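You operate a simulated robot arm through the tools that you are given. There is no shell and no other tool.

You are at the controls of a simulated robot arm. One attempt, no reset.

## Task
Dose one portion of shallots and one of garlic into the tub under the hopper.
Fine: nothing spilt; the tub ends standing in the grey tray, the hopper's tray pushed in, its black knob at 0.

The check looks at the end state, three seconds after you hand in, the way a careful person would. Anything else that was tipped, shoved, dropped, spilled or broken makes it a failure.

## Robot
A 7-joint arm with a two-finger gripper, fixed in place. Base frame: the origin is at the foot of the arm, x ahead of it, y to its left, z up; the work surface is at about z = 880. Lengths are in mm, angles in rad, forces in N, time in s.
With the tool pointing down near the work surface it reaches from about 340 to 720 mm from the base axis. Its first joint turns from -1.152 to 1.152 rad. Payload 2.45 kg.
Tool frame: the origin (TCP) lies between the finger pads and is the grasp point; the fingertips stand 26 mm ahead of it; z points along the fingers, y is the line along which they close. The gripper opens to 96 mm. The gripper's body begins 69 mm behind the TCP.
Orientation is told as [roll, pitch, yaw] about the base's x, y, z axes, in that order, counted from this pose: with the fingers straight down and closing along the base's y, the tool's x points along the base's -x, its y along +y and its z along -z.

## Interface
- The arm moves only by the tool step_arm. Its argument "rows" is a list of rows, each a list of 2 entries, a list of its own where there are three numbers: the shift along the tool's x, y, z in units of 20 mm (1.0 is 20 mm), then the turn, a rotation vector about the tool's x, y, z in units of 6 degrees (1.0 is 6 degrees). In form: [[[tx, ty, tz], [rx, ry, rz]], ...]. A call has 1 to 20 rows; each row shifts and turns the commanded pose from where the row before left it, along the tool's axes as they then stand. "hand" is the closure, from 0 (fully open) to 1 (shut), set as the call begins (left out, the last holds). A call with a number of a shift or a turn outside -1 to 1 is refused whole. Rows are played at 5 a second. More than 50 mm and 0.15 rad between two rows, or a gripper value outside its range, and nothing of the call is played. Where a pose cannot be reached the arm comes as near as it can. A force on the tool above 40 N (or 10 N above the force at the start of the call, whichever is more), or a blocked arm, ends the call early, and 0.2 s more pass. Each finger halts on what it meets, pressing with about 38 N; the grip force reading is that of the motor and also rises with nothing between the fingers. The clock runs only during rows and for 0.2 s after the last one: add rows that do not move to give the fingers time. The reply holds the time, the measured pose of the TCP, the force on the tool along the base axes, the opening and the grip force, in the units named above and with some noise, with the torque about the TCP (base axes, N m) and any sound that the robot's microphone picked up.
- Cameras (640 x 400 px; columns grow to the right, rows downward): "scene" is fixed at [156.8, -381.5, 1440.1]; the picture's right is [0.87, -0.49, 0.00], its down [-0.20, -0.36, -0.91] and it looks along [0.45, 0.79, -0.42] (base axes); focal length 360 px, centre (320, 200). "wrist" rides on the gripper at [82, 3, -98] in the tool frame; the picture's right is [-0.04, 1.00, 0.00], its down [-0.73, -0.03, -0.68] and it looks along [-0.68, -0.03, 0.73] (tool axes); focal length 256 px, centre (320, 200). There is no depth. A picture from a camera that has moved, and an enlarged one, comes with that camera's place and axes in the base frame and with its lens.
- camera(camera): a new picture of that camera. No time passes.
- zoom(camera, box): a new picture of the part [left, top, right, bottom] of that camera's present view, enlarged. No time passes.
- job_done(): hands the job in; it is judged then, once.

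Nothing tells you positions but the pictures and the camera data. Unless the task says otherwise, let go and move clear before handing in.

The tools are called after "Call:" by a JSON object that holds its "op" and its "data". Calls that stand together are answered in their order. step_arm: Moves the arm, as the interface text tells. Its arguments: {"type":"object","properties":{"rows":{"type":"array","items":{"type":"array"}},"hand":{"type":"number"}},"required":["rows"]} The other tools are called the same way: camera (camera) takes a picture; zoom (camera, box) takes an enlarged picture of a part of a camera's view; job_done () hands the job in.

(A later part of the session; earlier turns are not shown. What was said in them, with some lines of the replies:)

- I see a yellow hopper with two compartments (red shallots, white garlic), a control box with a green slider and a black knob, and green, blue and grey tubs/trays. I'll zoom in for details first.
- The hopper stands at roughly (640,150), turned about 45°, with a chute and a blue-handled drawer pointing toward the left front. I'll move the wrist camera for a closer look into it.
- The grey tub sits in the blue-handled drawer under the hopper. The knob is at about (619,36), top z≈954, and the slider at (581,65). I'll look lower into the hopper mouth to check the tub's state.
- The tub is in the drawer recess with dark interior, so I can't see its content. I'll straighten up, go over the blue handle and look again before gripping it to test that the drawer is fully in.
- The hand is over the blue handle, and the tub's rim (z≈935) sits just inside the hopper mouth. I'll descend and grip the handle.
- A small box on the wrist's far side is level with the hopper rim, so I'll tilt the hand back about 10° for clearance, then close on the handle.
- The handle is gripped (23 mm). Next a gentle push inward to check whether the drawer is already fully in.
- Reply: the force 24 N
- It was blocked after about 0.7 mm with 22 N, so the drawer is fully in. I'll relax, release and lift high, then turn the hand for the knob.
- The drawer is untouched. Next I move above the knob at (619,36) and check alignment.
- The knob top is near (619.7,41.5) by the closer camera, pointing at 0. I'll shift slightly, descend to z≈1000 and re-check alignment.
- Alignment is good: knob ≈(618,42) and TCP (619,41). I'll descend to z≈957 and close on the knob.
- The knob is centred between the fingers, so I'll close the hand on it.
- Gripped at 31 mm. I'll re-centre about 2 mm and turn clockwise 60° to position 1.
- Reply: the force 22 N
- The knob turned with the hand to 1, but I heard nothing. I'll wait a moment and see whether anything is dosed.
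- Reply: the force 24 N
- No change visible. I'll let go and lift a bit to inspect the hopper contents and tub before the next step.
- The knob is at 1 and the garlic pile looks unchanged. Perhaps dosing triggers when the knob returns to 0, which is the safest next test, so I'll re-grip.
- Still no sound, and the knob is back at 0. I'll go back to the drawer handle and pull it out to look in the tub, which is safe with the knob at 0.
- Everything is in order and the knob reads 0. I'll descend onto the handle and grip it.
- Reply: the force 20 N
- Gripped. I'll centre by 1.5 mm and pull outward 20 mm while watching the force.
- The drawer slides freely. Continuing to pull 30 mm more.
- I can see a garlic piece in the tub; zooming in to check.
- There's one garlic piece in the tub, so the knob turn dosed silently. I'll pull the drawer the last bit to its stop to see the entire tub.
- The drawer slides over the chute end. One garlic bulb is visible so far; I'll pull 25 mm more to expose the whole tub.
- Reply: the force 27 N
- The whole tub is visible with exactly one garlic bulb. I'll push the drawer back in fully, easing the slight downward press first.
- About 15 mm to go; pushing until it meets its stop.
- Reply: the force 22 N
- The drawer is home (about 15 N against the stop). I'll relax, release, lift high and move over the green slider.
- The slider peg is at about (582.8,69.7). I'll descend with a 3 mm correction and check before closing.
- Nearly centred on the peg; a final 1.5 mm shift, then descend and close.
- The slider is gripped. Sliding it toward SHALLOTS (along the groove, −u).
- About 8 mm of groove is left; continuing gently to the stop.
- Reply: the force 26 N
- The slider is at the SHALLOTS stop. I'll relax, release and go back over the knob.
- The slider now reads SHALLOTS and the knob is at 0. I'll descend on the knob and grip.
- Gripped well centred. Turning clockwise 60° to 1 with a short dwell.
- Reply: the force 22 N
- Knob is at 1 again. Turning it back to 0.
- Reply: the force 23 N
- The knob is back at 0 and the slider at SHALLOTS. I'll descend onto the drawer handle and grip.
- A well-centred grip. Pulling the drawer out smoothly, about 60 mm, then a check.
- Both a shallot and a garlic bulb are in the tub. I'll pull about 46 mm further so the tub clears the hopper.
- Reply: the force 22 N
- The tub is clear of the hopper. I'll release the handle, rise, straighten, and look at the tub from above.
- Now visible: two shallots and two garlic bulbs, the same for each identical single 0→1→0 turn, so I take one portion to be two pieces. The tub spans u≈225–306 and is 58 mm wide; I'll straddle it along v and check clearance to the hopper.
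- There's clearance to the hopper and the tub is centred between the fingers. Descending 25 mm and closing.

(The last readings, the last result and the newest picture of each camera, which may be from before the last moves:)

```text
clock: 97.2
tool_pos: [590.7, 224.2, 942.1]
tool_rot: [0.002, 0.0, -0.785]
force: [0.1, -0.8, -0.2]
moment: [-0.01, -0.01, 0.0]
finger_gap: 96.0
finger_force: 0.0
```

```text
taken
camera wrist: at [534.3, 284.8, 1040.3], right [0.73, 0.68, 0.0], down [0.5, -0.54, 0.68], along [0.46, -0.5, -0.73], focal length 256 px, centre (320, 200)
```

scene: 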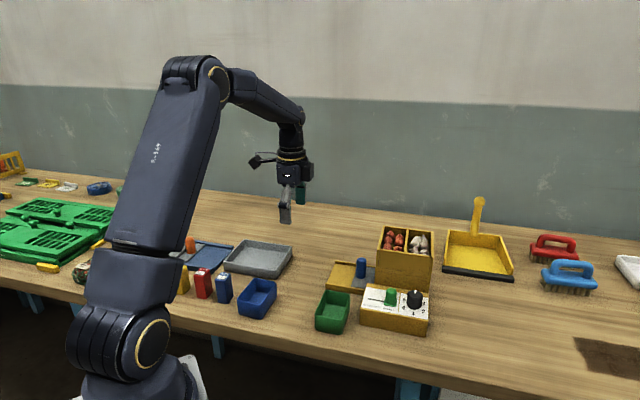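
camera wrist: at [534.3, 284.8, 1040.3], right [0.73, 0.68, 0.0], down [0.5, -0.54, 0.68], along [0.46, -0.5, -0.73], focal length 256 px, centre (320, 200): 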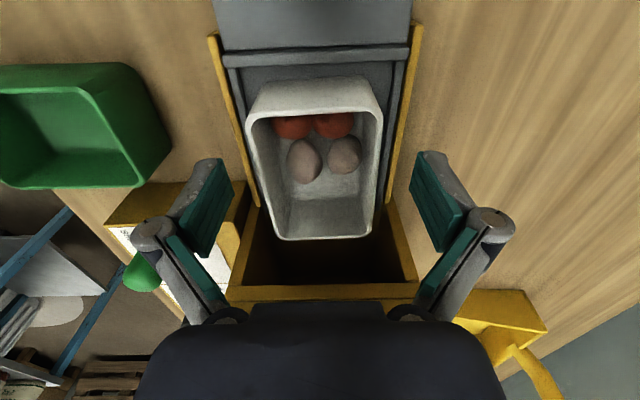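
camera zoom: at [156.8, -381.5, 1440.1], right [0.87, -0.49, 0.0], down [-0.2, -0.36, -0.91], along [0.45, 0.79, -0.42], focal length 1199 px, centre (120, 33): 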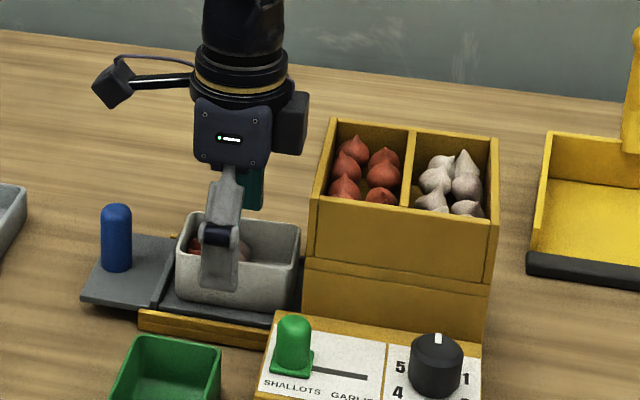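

Well positioned. Closing on the tub.

Call:
{"op": "step_arm", "data": {"hand": 1, "rows": [[[0, 0, 0], [0, 0, 0]], [[0, 0, 0], [0, 0, 0]], [[0, 0, 0], [0, 0, 0]], [[0, 0, 0], [0, 0, 0]], [[0, 0, 0], [0, 0, 0]]]}}

Call:
{"op": "camera", "data": {"camera": "wrist"}}

```text
clock: 98.4
tool_pos: [590.8, 223.6, 942.2]
tool_rot: [0.001, 0.0, -0.783]
force: [-0.1, -0.3, 2.2]
moment: [0.02, 0.06, 0.04]
finger_gap: 59.4
finger_force: 38.3
```

```text
taken
camera wrist: at [534.3, 284.9, 1040.7], right [0.73, 0.68, 0.0], down [0.5, -0.54, 0.68], along [0.46, -0.5, -0.73], focal length 256 px, centre (320, 200)
```

wrist: 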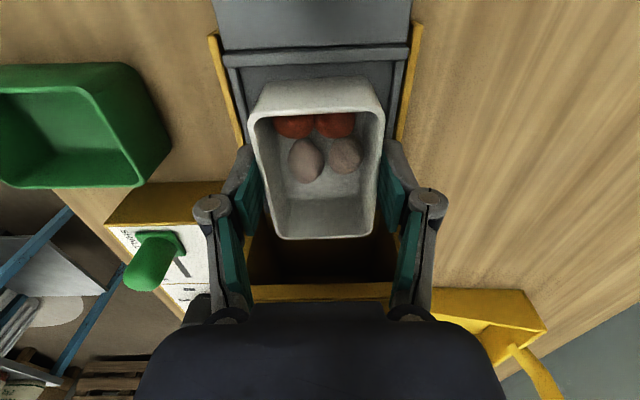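

Gripped at 59 mm. Lifting straight up slowly.

Call:
{"op": "step_arm", "data": {"rows": [[[0, 0, -0.3], [0, 0, 0]], [[0, 0, -0.3], [0, 0, 0]], [[0, 0, -0.4], [0, 0, 0]], [[0, 0, 0], [0, 0, 0]]]}}

Call:
{"op": "zoom", "data": {"camera": "scene", "box": [320, 190, 440, 310]}}

Call:
{"op": "camera", "data": {"camera": "wrist"}}

```text
clock: 99.4
tool_pos: [589.3, 225.6, 961.8]
tool_rot: [0.001, 0.0, -0.785]
force: [-0.4, 0.3, -2.0]
moment: [0.03, 0.01, 0.01]
finger_gap: 59.4
finger_force: 38.2
```

```text
3.33 times, centred on (380, 250) of scene
camera zoom: at [156.8, -381.5, 1440.1], right [0.87, -0.49, 0.0], down [-0.2, -0.36, -0.91], along [0.45, 0.79, -0.42], focal length 1199 px, centre (120, 33)
```

zoom: 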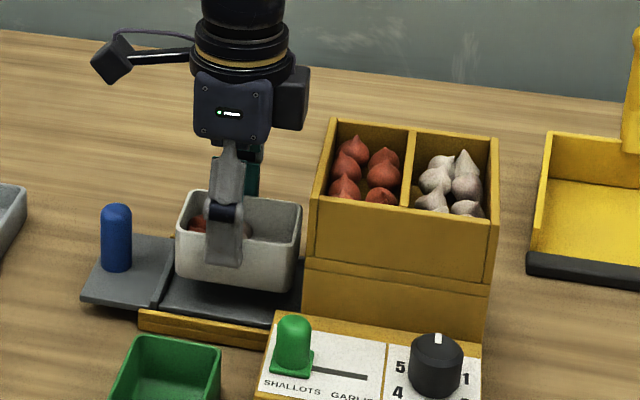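

```text
taken
camera wrist: at [533.7, 285.0, 1059.9], right [0.73, 0.68, 0.0], down [0.5, -0.54, 0.68], along [0.46, -0.5, -0.73], focal length 256 px, centre (320, 200)
```

wrist: 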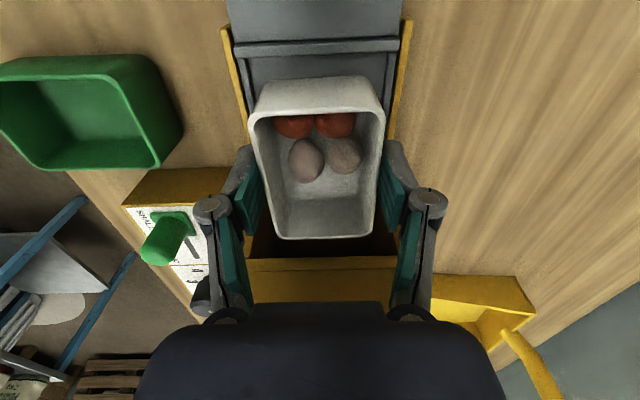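

The tub lifts level and the drawer stays put. I'll raise it to about z=1040 and carry it along −u toward the grey tray, which is centred near (415,405).

Call:
{"op": "step_arm", "data": {"rows": [[[0, 0, -0.5], [0, 0, 0]], [[0, 0, -0.8], [0, 0, 0]], [[0, 0, -0.8], [0, 0, 0]], [[0, 0, -0.8], [0, 0, 0]], [[0, 0, -0.8], [0, 0, 0]], [[0, 0, -0.4], [0, 0, 0]], [[0.3, 0, 0], [0, 0, 0]], [[0.6, 0, 0], [0, 0, 0]], [[0.7, 0, 0], [0, 0, 0]], [[0.7, 0, 0], [0, 0, 0]], [[0.7, 0, 0], [0, 0, 0]], [[0.7, 0, 0], [0, 0, 0]], [[0.7, 0, 0], [0, 0, 0]], [[0.6, 0, 0], [0, 0, 0]], [[0.3, 0, 0], [0, 0, 0]], [[0, 0, 0], [0, 0, 0]]]}}

Call:
{"op": "camera", "data": {"camera": "wrist"}}

Call:
{"op": "camera", "data": {"camera": "scene"}}

```text
clock: 102.8
tool_pos: [514.3, 299.5, 1044.3]
tool_rot: [0.001, 0.001, -0.786]
force: [-0.2, -0.2, -0.5]
moment: [0.01, 0.01, 0.0]
finger_gap: 59.8
finger_force: 38.3
```

```text
taken
camera wrist: at [459.3, 359.6, 1141.6], right [0.73, 0.68, 0.0], down [0.5, -0.54, 0.68], along [0.46, -0.5, -0.73], focal length 256 px, centre (320, 200)
```

wrist: 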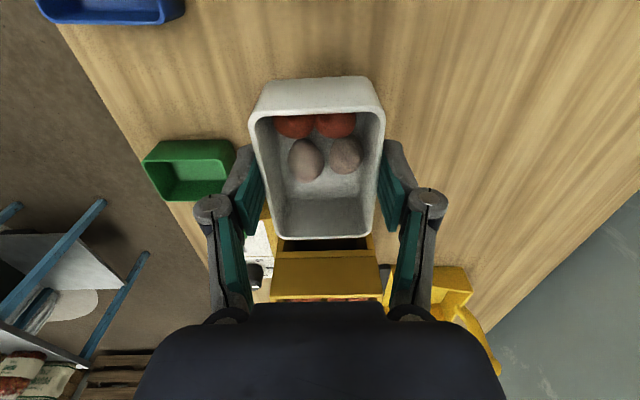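

```text
taken
```

scene: 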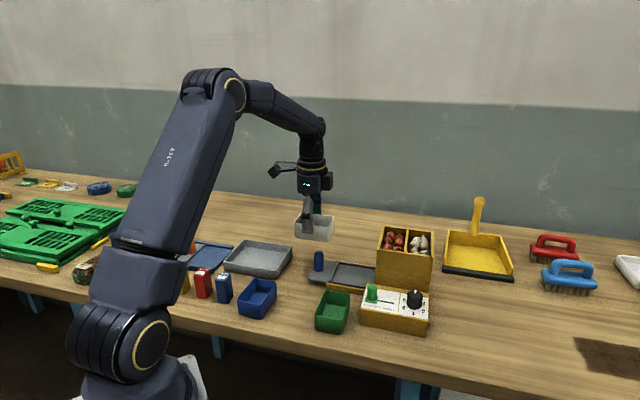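

Call:
{"op": "zoom", "data": {"camera": "scene", "box": [200, 210, 360, 310]}}

```text
4.00 times, centred on (280, 260) of scene
camera zoom: at [156.8, -381.5, 1440.1], right [0.87, -0.49, 0.0], down [-0.2, -0.36, -0.91], along [0.45, 0.79, -0.42], focal length 1438 px, centre (480, -40)
```

zoom: 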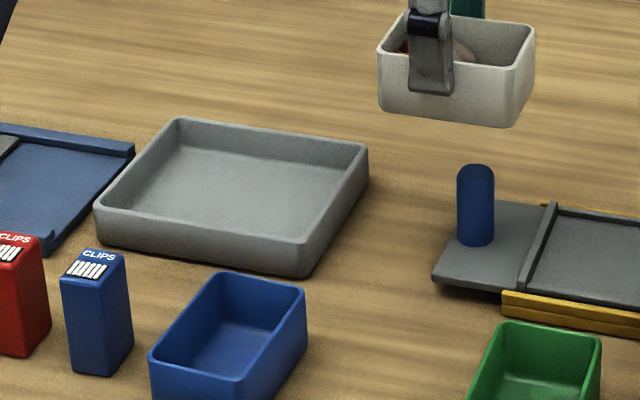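

The tray's rim is at z≈909, centred at about (416.6,401.5) and aligned with the same axis. I'll carry the tub the remaining 149 mm.

Call:
{"op": "step_arm", "data": {"rows": [[[0.3, 0.015, 0], [0, 0, 0]], [[0.6, 0.015, 0], [0, 0, 0]], [[0.7, 0.015, 0], [0, 0, 0]], [[0.7, 0.015, 0], [0, 0, 0]], [[0.7, 0.015, 0], [0, 0, 0]], [[0.7, 0.015, 0], [0, 0, 0]], [[0.7, 0.015, 0], [0, 0, 0]], [[0.7, 0.015, 0], [0, 0, 0]], [[0.7, 0.015, 0], [0, 0, 0]], [[0.7, 0.015, 0], [0, 0, 0]], [[0.6, 0, 0], [0, 0, 0]], [[0.35, 0, 0], [0, 0, 0]], [[0, 0, 0], [0, 0, 0]]]}}

Call:
{"op": "zoom", "data": {"camera": "scene", "box": [180, 190, 340, 310]}}

Call:
{"op": "camera", "data": {"camera": "wrist"}}

```text
clock: 105.6
tool_pos: [411.3, 405.4, 1042.8]
tool_rot: [0.0, -0.001, -0.787]
force: [0.3, 0.2, -1.2]
moment: [-0.04, 0.03, 0.03]
finger_gap: 59.3
finger_force: 38.0
```

```text
3.33 times, centred on (260, 250) of scene
camera zoom: at [156.8, -381.5, 1440.1], right [0.87, -0.49, 0.0], down [-0.2, -0.36, -0.91], along [0.45, 0.79, -0.42], focal length 1199 px, centre (520, 33)
```

zoom: 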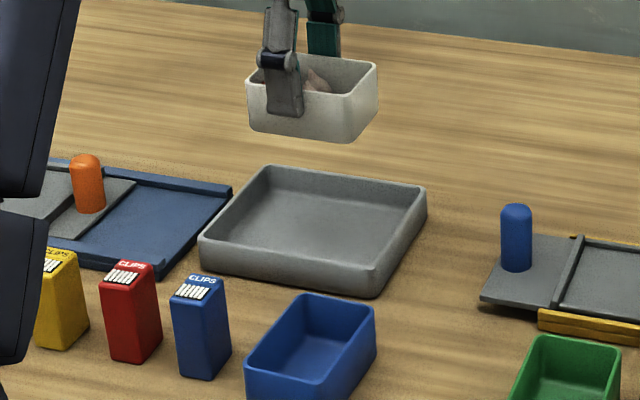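

```text
taken
camera wrist: at [355.3, 466.6, 1141.6], right [0.73, 0.68, 0.0], down [0.5, -0.54, 0.68], along [0.46, -0.5, -0.73], focal length 256 px, centre (320, 200)
```

wrist: 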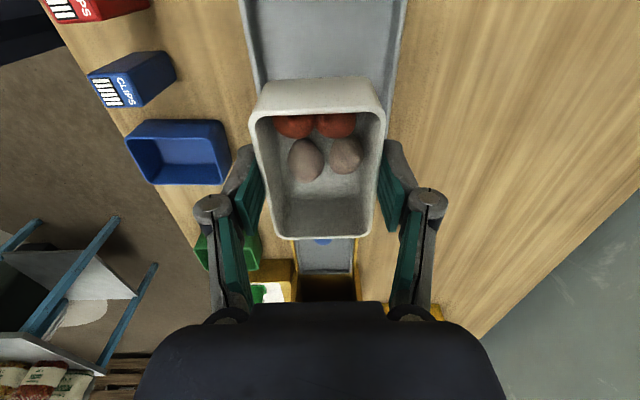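

The tub is above the tray and level. Descending 80 mm, then a check.

Call:
{"op": "step_arm", "data": {"rows": [[[0, 0, 0.5], [0, 0, 0]], [[0, 0, 0.7], [0, 0, 0]], [[0, 0, 0.7], [0, 0, 0]], [[0, 0, 0.7], [0, 0, 0]], [[0, 0, 0.7], [0, 0, 0]], [[0, 0, 0.5], [0, 0, 0]], [[0, 0, 0.2], [0, 0, 0]], [[0, 0, 0], [0, 0, 0]]]}}

Call:
{"op": "zoom", "data": {"camera": "scene", "box": [200, 190, 320, 300]}}

Call:
{"op": "camera", "data": {"camera": "wrist"}}

```text
clock: 107.4
tool_pos: [411.1, 407.1, 963.8]
tool_rot: [0.0, 0.0, -0.786]
force: [0.5, -0.6, -1.0]
moment: [0.0, 0.03, 0.02]
finger_gap: 59.2
finger_force: 38.3
```

```text
3.64 times, centred on (260, 245) of scene
camera zoom: at [156.8, -381.5, 1440.1], right [0.87, -0.49, 0.0], down [-0.2, -0.36, -0.91], along [0.45, 0.79, -0.42], focal length 1308 px, centre (538, 36)
```

zoom: 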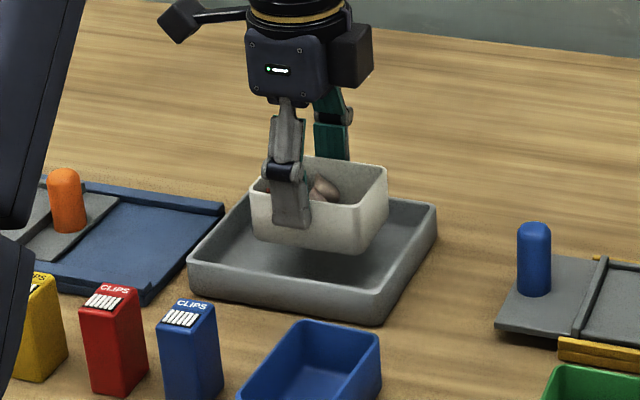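

```text
taken
camera wrist: at [355.6, 467.6, 1061.3], right [0.73, 0.68, 0.0], down [0.5, -0.54, 0.68], along [0.46, -0.5, -0.73], focal length 256 px, centre (320, 200)
```

wrist: 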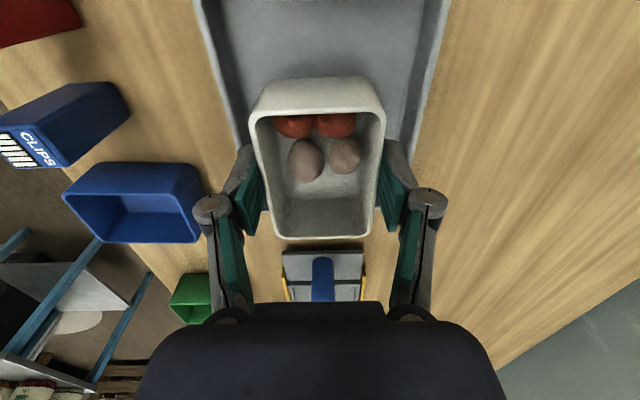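

The tub is inside the tray outline. Lowering gently until contact.

Call:
{"op": "step_arm", "data": {"rows": [[[0, 0, 0.3], [0, 0, 0]], [[0, 0, 0.3], [0, 0, 0]], [[0, 0, 0.15], [0, 0, 0]], [[0, 0, 0.1], [0, 0, 0]], [[0, 0, 0], [0, 0, 0]]]}}

Call:
{"op": "zoom", "data": {"camera": "scene", "box": [200, 190, 320, 300]}}

```text
clock: 108.6
tool_pos: [410.5, 406.6, 946.5]
tool_rot: [0.0, 0.002, -0.785]
force: [1.3, 0.4, -0.3]
moment: [0.01, 0.01, 0.01]
finger_gap: 59.1
finger_force: 37.3
```

```text
3.64 times, centred on (260, 245) of scene
camera zoom: at [156.8, -381.5, 1440.1], right [0.87, -0.49, 0.0], down [-0.2, -0.36, -0.91], along [0.45, 0.79, -0.42], focal length 1308 px, centre (538, 36)
```

zoom: 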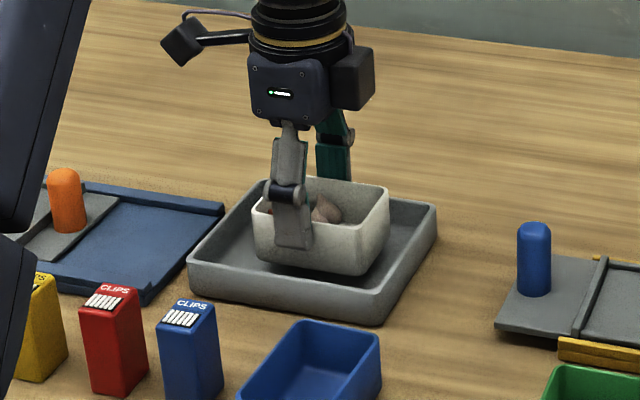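

Call:
{"op": "step_arm", "data": {"rows": [[[0, 0, 0.1], [0, 0, 0]], [[0, 0, 0.1], [0, 0, 0]], [[0, 0, 0.1], [0, 0, 0]], [[0, 0, 0], [0, 0, 0]]]}}

Call:
{"op": "zoom", "data": {"camera": "scene", "box": [200, 190, 320, 300]}}

```text
clock: 109.6
tool_pos: [409.8, 406.4, 940.9]
tool_rot: [0.0, -0.001, -0.786]
force: [0.0, 0.2, -0.3]
moment: [0.04, -0.02, -0.01]
finger_gap: 59.1
finger_force: 38.2
```

```text
3.64 times, centred on (260, 245) of scene
camera zoom: at [156.8, -381.5, 1440.1], right [0.87, -0.49, 0.0], down [-0.2, -0.36, -0.91], along [0.45, 0.79, -0.42], focal length 1308 px, centre (538, 36)
```

zoom: 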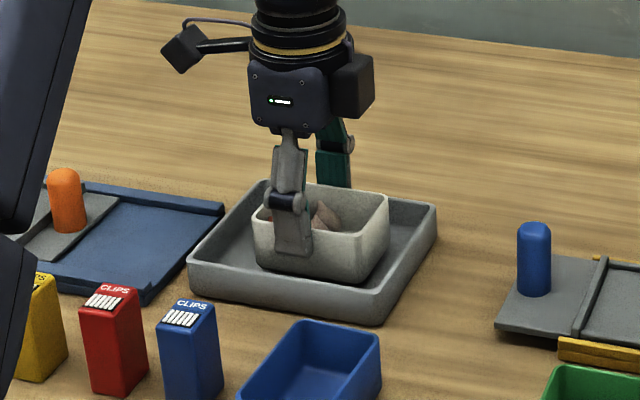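

No contact yet; continuing in small steps.

Call:
{"op": "step_arm", "data": {"rows": [[[0, 0, 0.07], [0, 0, 0]], [[0, 0, 0.07], [0, 0, 0]], [[0, 0, 0], [0, 0, 0]]]}}

Call:
{"op": "zoom", "data": {"camera": "scene", "box": [220, 220, 310, 290]}}

```text
clock: 110.4
tool_pos: [411.1, 407.4, 937.0]
tool_rot: [-0.001, -0.002, -0.785]
force: [-0.7, -0.5, -0.5]
moment: [0.01, 0.02, 0.04]
finger_gap: 59.2
finger_force: 38.1
```

```text
5.71 times, centred on (265, 255) of scene
camera zoom: at [156.8, -381.5, 1440.1], right [0.87, -0.49, 0.0], down [-0.2, -0.36, -0.91], along [0.45, 0.79, -0.42], focal length 2055 px, centre (634, -114)
```

zoom: 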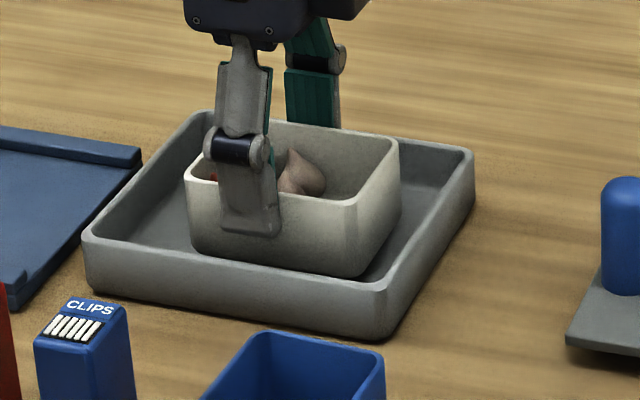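

Call:
{"op": "step_arm", "data": {"rows": [[[0, 0, 0.06], [0, 0, 0]], [[0, 0, 0.06], [0, 0, 0]], [[0, 0, 0], [0, 0, 0]]]}}

```text
clock: 111.2
tool_pos: [411.2, 405.9, 935.3]
tool_rot: [0.001, -0.002, -0.783]
force: [0.2, 0.5, -1.4]
moment: [0.01, -0.03, -0.01]
finger_gap: 59.1
finger_force: 38.0
```

Call:
{"op": "step_arm", "data": {"rows": [[[0, 0, 0.05], [0, 0, 0]], [[0, 0, 0.05], [0, 0, 0]], [[0, 0, 0], [0, 0, 0]]]}}

```text
clock: 112.0
tool_pos: [409.0, 406.9, 933.5]
tool_rot: [-0.002, 0.0, -0.787]
force: [-0.4, 0.7, -0.6]
moment: [-0.01, 0.02, 0.01]
finger_gap: 59.1
finger_force: 37.8
```

Call:
{"op": "step_arm", "data": {"rows": [[[0, 0, 0.05], [0, 0, 0]], [[0, 0, 0.05], [0, 0, 0]], [[0, 0, 0], [0, 0, 0]]]}}

Call:
{"op": "zoom", "data": {"camera": "scene", "box": [220, 220, 310, 290]}}

```text
clock: 112.8
tool_pos: [410.5, 407.0, 932.1]
tool_rot: [0.002, 0.0, -0.785]
force: [-1.7, -2.9, 12.6]
moment: [-0.33, 0.14, -0.04]
finger_gap: 59.0
finger_force: 37.8
```

```text
5.71 times, centred on (265, 255) of scene
camera zoom: at [156.6, -381.7, 1440.0], right [0.87, -0.49, 0.0], down [-0.2, -0.36, -0.91], along [0.45, 0.79, -0.42], focal length 2055 px, centre (634, -114)
```

zoom: 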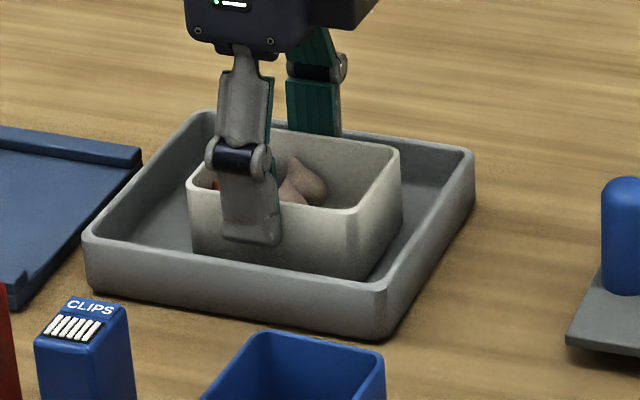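

Contact at 12.6 N, so the tub stands in the tray. Opening slightly (to 70 mm) and lifting straight up.

Call:
{"op": "step_arm", "data": {"hand": 0.28, "rows": [[[0, 0, 0], [0, 0, 0]], [[0, 0, 0], [0, 0, 0]], [[0, 0, 0], [0, 0, 0]]]}}

Call:
{"op": "camera", "data": {"camera": "wrist"}}

Call:
{"op": "zoom", "data": {"camera": "scene", "box": [220, 220, 310, 290]}}

```text
clock: 113.6
tool_pos: [411.4, 407.1, 931.0]
tool_rot: [0.0, -0.001, -0.785]
force: [0.0, 0.5, 0.7]
moment: [0.0, 0.02, 0.05]
finger_gap: 69.4
finger_force: 0.1
```

```text
taken
camera wrist: at [355.3, 467.6, 1029.8], right [0.73, 0.68, 0.0], down [0.5, -0.54, 0.68], along [0.46, -0.5, -0.73], focal length 256 px, centre (320, 200)
```

wrist: 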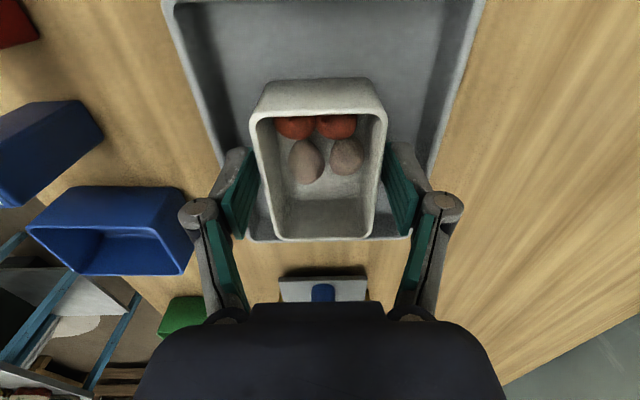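

```text
5.71 times, centred on (265, 255) of scene
camera zoom: at [156.8, -381.5, 1440.1], right [0.87, -0.49, 0.0], down [-0.2, -0.36, -0.91], along [0.45, 0.79, -0.42], focal length 2055 px, centre (634, -114)
```

zoom: 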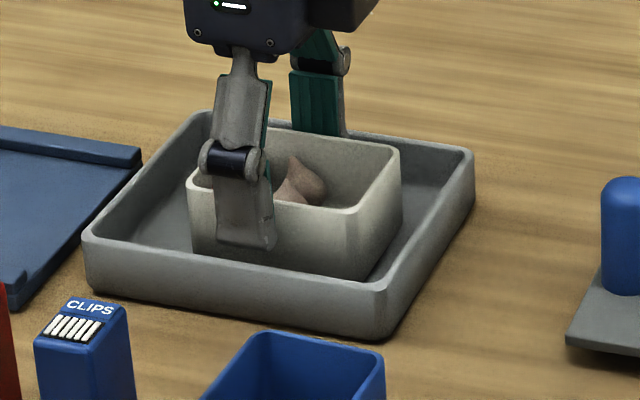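

Released cleanly. Lifting straight up away from the tub.

Call:
{"op": "step_arm", "data": {"rows": [[[0, 0, -0.4], [0, 0, 0]], [[0, 0, -0.7], [0, 0, 0]], [[0, 0, -0.9], [0, 0, 0]], [[0, 0, -0.9], [0, 0, 0]], [[0, 0, -0.9], [0, 0, 0]], [[0, 0, -0.9], [0, 0, 0]]]}}

Call:
{"op": "step_arm", "data": {"hand": 0.4, "rows": [[[-0.8, -0.018, 0], [0, 0, 0]], [[-0.8, -0.018, 0], [0, 0, 0]], [[-0.8, -0.018, 0], [0, 0, 0]], [[-0.8, -0.018, 0], [0, 0, 0]], [[-0.8, -0.018, 0], [0, 0, 0]], [[-0.8, -0.018, 0], [0, 0, 0]], [[-0.8, -0.018, 0], [0, 0, 0]], [[-0.8, -0.018, 0], [0, 0, 0]], [[-0.8, -0.018, 0], [0, 0, 0]], [[-0.8, -0.018, 0], [0, 0, 0]], [[-0.5, 0, 0], [0, 0, 0]], [[0, 0, 0], [0, -0.9, 0]], [[0, 0, 0], [0, -0.9, 0]], [[0, 0, 0], [0, 0, 0]]]}}

Call:
{"op": "camera", "data": {"camera": "wrist"}}

Call:
{"op": "camera", "data": {"camera": "scene"}}

```text
clock: 115.0
tool_pos: [409.3, 407.0, 1025.8]
tool_rot: [0.0, -0.002, -0.786]
force: [-0.6, -0.8, 0.4]
moment: [0.01, 0.0, -0.01]
finger_gap: 69.2
finger_force: 0.1
```

```text
clock: 118.0
tool_pos: [528.1, 283.7, 1024.9]
tool_rot: [-0.002, -0.189, -0.785]
force: [0.0, -1.0, -0.5]
moment: [-0.02, 0.0, -0.02]
finger_gap: 57.7
finger_force: 0.1
```

```text
taken
camera wrist: at [461.3, 356.3, 1106.7], right [0.73, 0.68, 0.01], down [0.4, -0.44, 0.81], along [0.55, -0.59, -0.59], focal length 256 px, centre (320, 200)
```

wrist: 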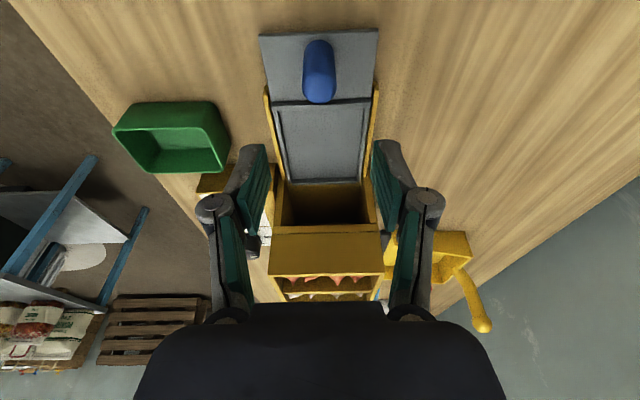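

```text
taken
```

scene: 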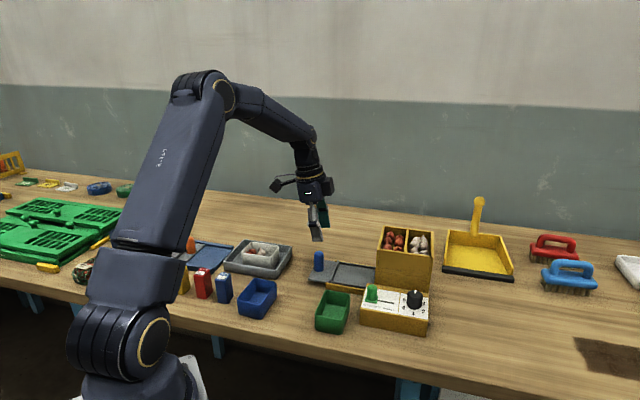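

The tub stands in the tray and the empty drawer is stable. Descending on the handle and gripping.

Call:
{"op": "step_arm", "data": {"rows": [[[0.186, 0, 0.97], [0, 0, 0]], [[0.186, 0, 0.97], [0, 0, 0]], [[0.186, 0, 0.97], [0, 0, 0]], [[0.186, 0, 0.97], [0, 0, 0]], [[0, 0, 0], [0, 0, 0]]]}}

Call:
{"op": "camera", "data": {"camera": "wrist"}}

Call:
{"op": "step_arm", "data": {"hand": 1, "rows": [[[0, 0, 0], [0, 0, 0]], [[0, 0, 0], [0, 0, 0]], [[0, 0, 0], [0, 0, 0]], [[0, 0, 0], [0, 0, 0]], [[0, 0, 0], [0, 0, 0]]]}}

Call:
{"op": "camera", "data": {"camera": "wrist"}}

```text
clock: 119.2
tool_pos: [530.3, 283.6, 947.4]
tool_rot: [-0.001, -0.189, -0.786]
force: [0.0, -0.2, -0.2]
moment: [-0.01, 0.04, -0.01]
finger_gap: 57.7
finger_force: 0.0
```

```text
taken
camera wrist: at [461.9, 357.1, 1027.9], right [0.73, 0.68, 0.01], down [0.4, -0.44, 0.8], along [0.55, -0.59, -0.59], focal length 256 px, centre (320, 200)
```

wrist: 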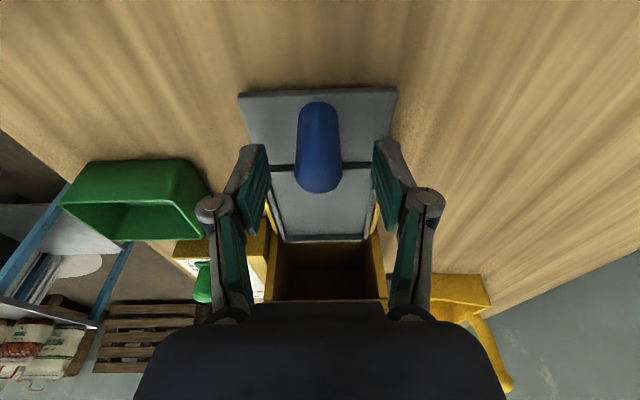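

```text
clock: 120.4
tool_pos: [530.1, 284.5, 946.2]
tool_rot: [0.0, -0.189, -0.786]
force: [-3.6, -3.7, 1.5]
moment: [-0.03, 0.16, -0.01]
finger_gap: 23.0
finger_force: 45.3
```

```text
taken
camera wrist: at [461.7, 356.7, 1028.0], right [0.73, 0.68, 0.01], down [0.4, -0.44, 0.8], along [0.55, -0.59, -0.59], focal length 256 px, centre (320, 200)
```

wrist: 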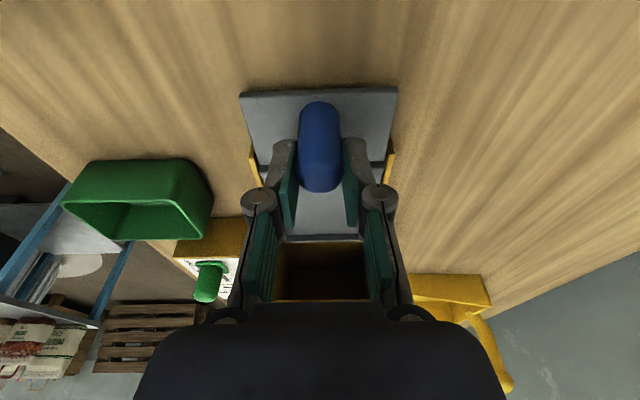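

Gripped. Pushing the drawer in 96 mm, then the last part gently.

Call:
{"op": "step_arm", "data": {"rows": [[[-0.393, 0, 0.075], [0, 0, 0]], [[-0.393, 0, 0.075], [0, 0, 0]], [[-0.393, 0, 0.075], [0, 0, 0]], [[-0.393, 0, 0.075], [0, 0, 0]], [[-0.393, 0, 0.075], [0, 0, 0]], [[-0.393, 0, 0.075], [0, 0, 0]], [[-0.393, 0, 0.075], [0, 0, 0]], [[-0.393, 0, 0.075], [0, 0, 0]], [[-0.393, 0, 0.075], [0, 0, 0]], [[-0.393, 0, 0.075], [0, 0, 0]], [[-0.393, 0, 0.075], [0, 0, 0]], [[-0.393, 0, 0.075], [0, 0, 0]], [[0, 0, 0], [0, 0, 0]]]}}

Call:
{"op": "step_arm", "data": {"rows": [[[-0.2, 0, 0.038], [0, 0, 0]], [[-0.15, 0, 0.03], [0, 0, 0]], [[-0.1, 0, 0.019], [0, 0, 0]], [[-0.1, 0, 0.019], [0, 0, 0]], [[0, 0, 0], [0, 0, 0]]]}}

Call:
{"op": "camera", "data": {"camera": "wrist"}}

```text
clock: 123.2
tool_pos: [596.4, 216.2, 947.3]
tool_rot: [-0.001, -0.188, -0.785]
force: [9.5, 10.0, -17.4]
moment: [0.31, -0.33, -0.09]
finger_gap: 23.0
finger_force: 44.5
```

```text
clock: 124.4
tool_pos: [605.5, 208.1, 946.4]
tool_rot: [0.002, -0.188, -0.783]
force: [4.3, 13.3, -6.7]
moment: [-0.04, -0.51, -0.23]
finger_gap: 22.8
finger_force: 45.3
```

```text
taken
camera wrist: at [537.5, 280.4, 1028.1], right [0.73, 0.68, 0.01], down [0.4, -0.44, 0.8], along [0.55, -0.59, -0.59], focal length 256 px, centre (320, 200)
```

wrist: 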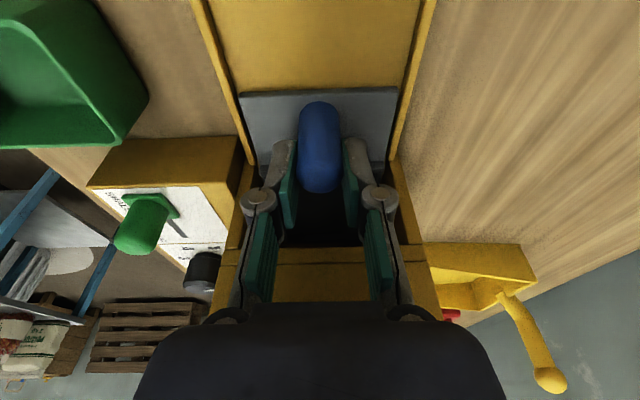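

Call:
{"op": "step_arm", "data": {"rows": [[[-0.08, 0, 0.015], [0, 0, 0]], [[-0.04, 0, 0.008], [0, 0, 0]], [[0, 0, 0], [0, 0, 0]]]}}

```text
clock: 125.2
tool_pos: [605.1, 207.2, 947.4]
tool_rot: [0.0, -0.186, -0.78]
force: [-6.3, 19.4, 4.3]
moment: [0.09, 0.04, 0.14]
finger_gap: 23.1
finger_force: 44.6
```

The drawer is against its stop (18 N). Relaxing slightly, releasing and lifting clear.

Call:
{"op": "step_arm", "data": {"rows": [[[0.08, 0, -0.015], [0, 0, 0]], [[0, 0, 0], [0, 0, 0]]]}}

Call:
{"op": "step_arm", "data": {"hand": 0.4, "rows": [[[0, 0, 0], [0, 0, 0]], [[0, 0, 0], [0, 0, 0]], [[0, 0, 0], [0, 0, 0]], [[-0.18, 0, -0.98], [0, 0, 0]], [[-0.18, 0, -0.98], [0, 0, 0]], [[-0.18, 0, -0.98], [0, 0, 0]], [[-0.18, 0, -0.98], [0, 0, 0]], [[-0.18, 0, -0.98], [0, 0, 0]], [[-0.18, 0, -0.98], [0, 0, 0]], [[-0.18, 0, -0.98], [0, 0, 0]], [[0, 0, 0], [0, 0.9, 0]], [[0, 0, 0], [0, 0.9, 0]], [[0.8, 0, 0], [0, 0, 0]], [[0.8, 0, 0], [0, 0, 0]], [[0.8, 0, 0], [0, 0, 0]], [[0.8, 0, 0], [0, 0, 0]], [[0.8, 0, 0], [0, 0, 0]], [[0.8, 0, 0], [0, 0, 0]], [[0, 0, 0], [0, 0, 0]]]}}

Call:
{"op": "camera", "data": {"camera": "scene"}}

Call:
{"op": "camera", "data": {"camera": "wrist"}}

Call:
{"op": "zoom", "data": {"camera": "scene", "box": [320, 220, 440, 340]}}

Call:
{"op": "zoom", "data": {"camera": "scene", "box": [200, 200, 320, 320]}}

Call:
{"op": "zoom", "data": {"camera": "scene", "box": [390, 280, 435, 320]}}

```text
clock: 125.8
tool_pos: [605.4, 208.1, 946.0]
tool_rot: [0.003, -0.19, -0.785]
force: [-3.2, 16.0, 11.5]
moment: [1.25, 0.88, -0.11]
finger_gap: 23.2
finger_force: 44.9
```

```text
clock: 129.8
tool_pos: [537.7, 275.1, 1086.2]
tool_rot: [-0.001, 0.0, -0.785]
force: [0.2, -0.4, 0.4]
moment: [-0.01, 0.01, 0.02]
finger_gap: 57.7
finger_force: 0.1
```

```text
taken
```

scene: 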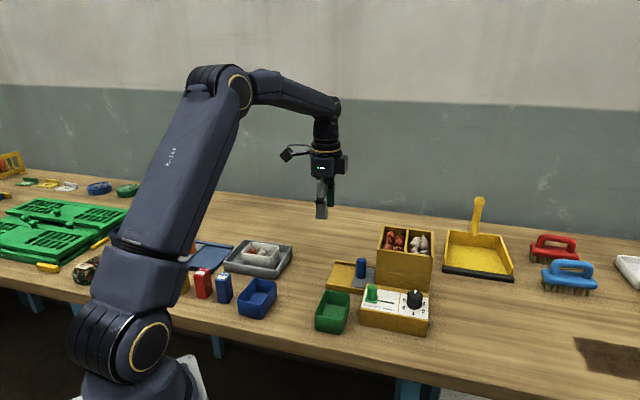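

```text
taken
camera wrist: at [482.0, 336.0, 1184.4], right [0.73, 0.68, 0.0], down [0.5, -0.54, 0.68], along [0.46, -0.5, -0.73], focal length 256 px, centre (320, 200)
```

wrist: 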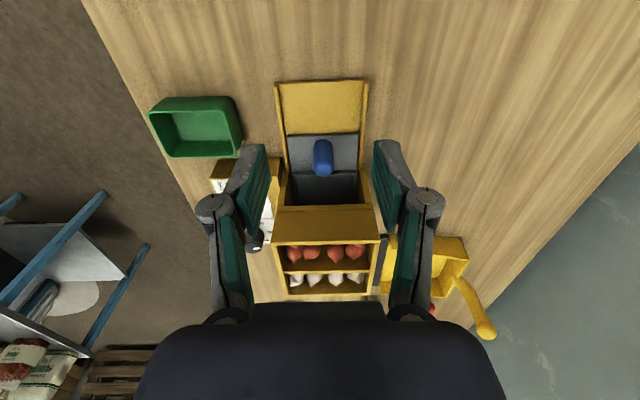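

```text
3.33 times, centred on (380, 280) of scene
camera zoom: at [156.8, -381.5, 1440.1], right [0.87, -0.49, 0.0], down [-0.2, -0.36, -0.91], along [0.45, 0.79, -0.42], focal length 1199 px, centre (120, -67)
```

zoom: 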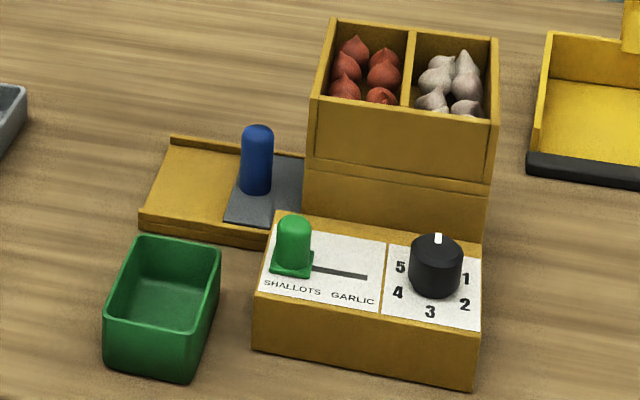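

```text
3.33 times, centred on (260, 260) of scene
camera zoom: at [156.8, -381.5, 1440.1], right [0.87, -0.49, 0.0], down [-0.2, -0.36, -0.91], along [0.45, 0.79, -0.42], focal length 1199 px, centre (520, 0)
```

zoom: 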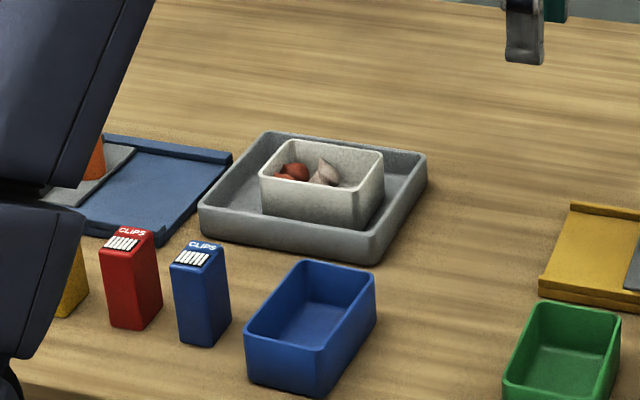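

```text
10.00 times, centred on (412, 300) of scene
camera zoom: at [156.8, -381.5, 1440.1], right [0.87, -0.49, 0.0], down [-0.2, -0.36, -0.91], along [0.45, 0.79, -0.42], focal length 3596 px, centre (-605, -800)
```

zoom: 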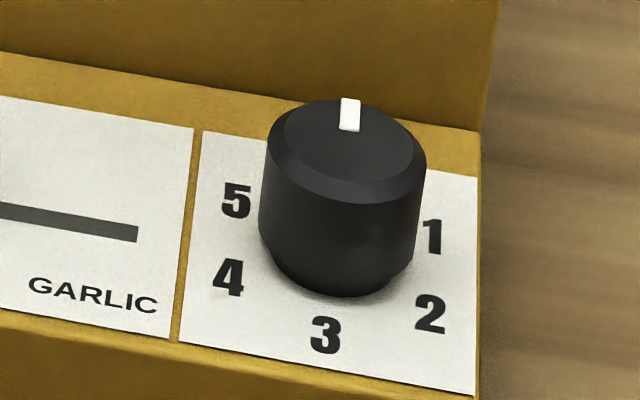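

The tub stands in the grey tray with both portions. The drawer is fully in, the knob points at 0, nothing is spilt and the arm is clear, so I'm handing in.

Call:
{"op": "job_done", "data": {}}

```text
The job is handed in.
```

The tub is standing in the grey tray with one dose each of shallots and garlic, and I've handed the job in. The drawer is pushed in against its stop, the black knob points at 0, and I saw nothing spilt.

- **Portion size:** for each ingredient I turned the knob once from 0 to 1 and back. The tub now holds two shallots and two garlic bulbs. I took two pieces to be one portion. I could not confirm that, because I didn't see the moment of dosing.
- **Slider:** I left the green slider at SHALLOTS. It was at GARLIC when I started, and the task didn't say where it should end.
- **Extra drawer cycle:** I pulled the drawer out once after the garlic dose to check the tub, then pushed it back in before dosing the shallots.
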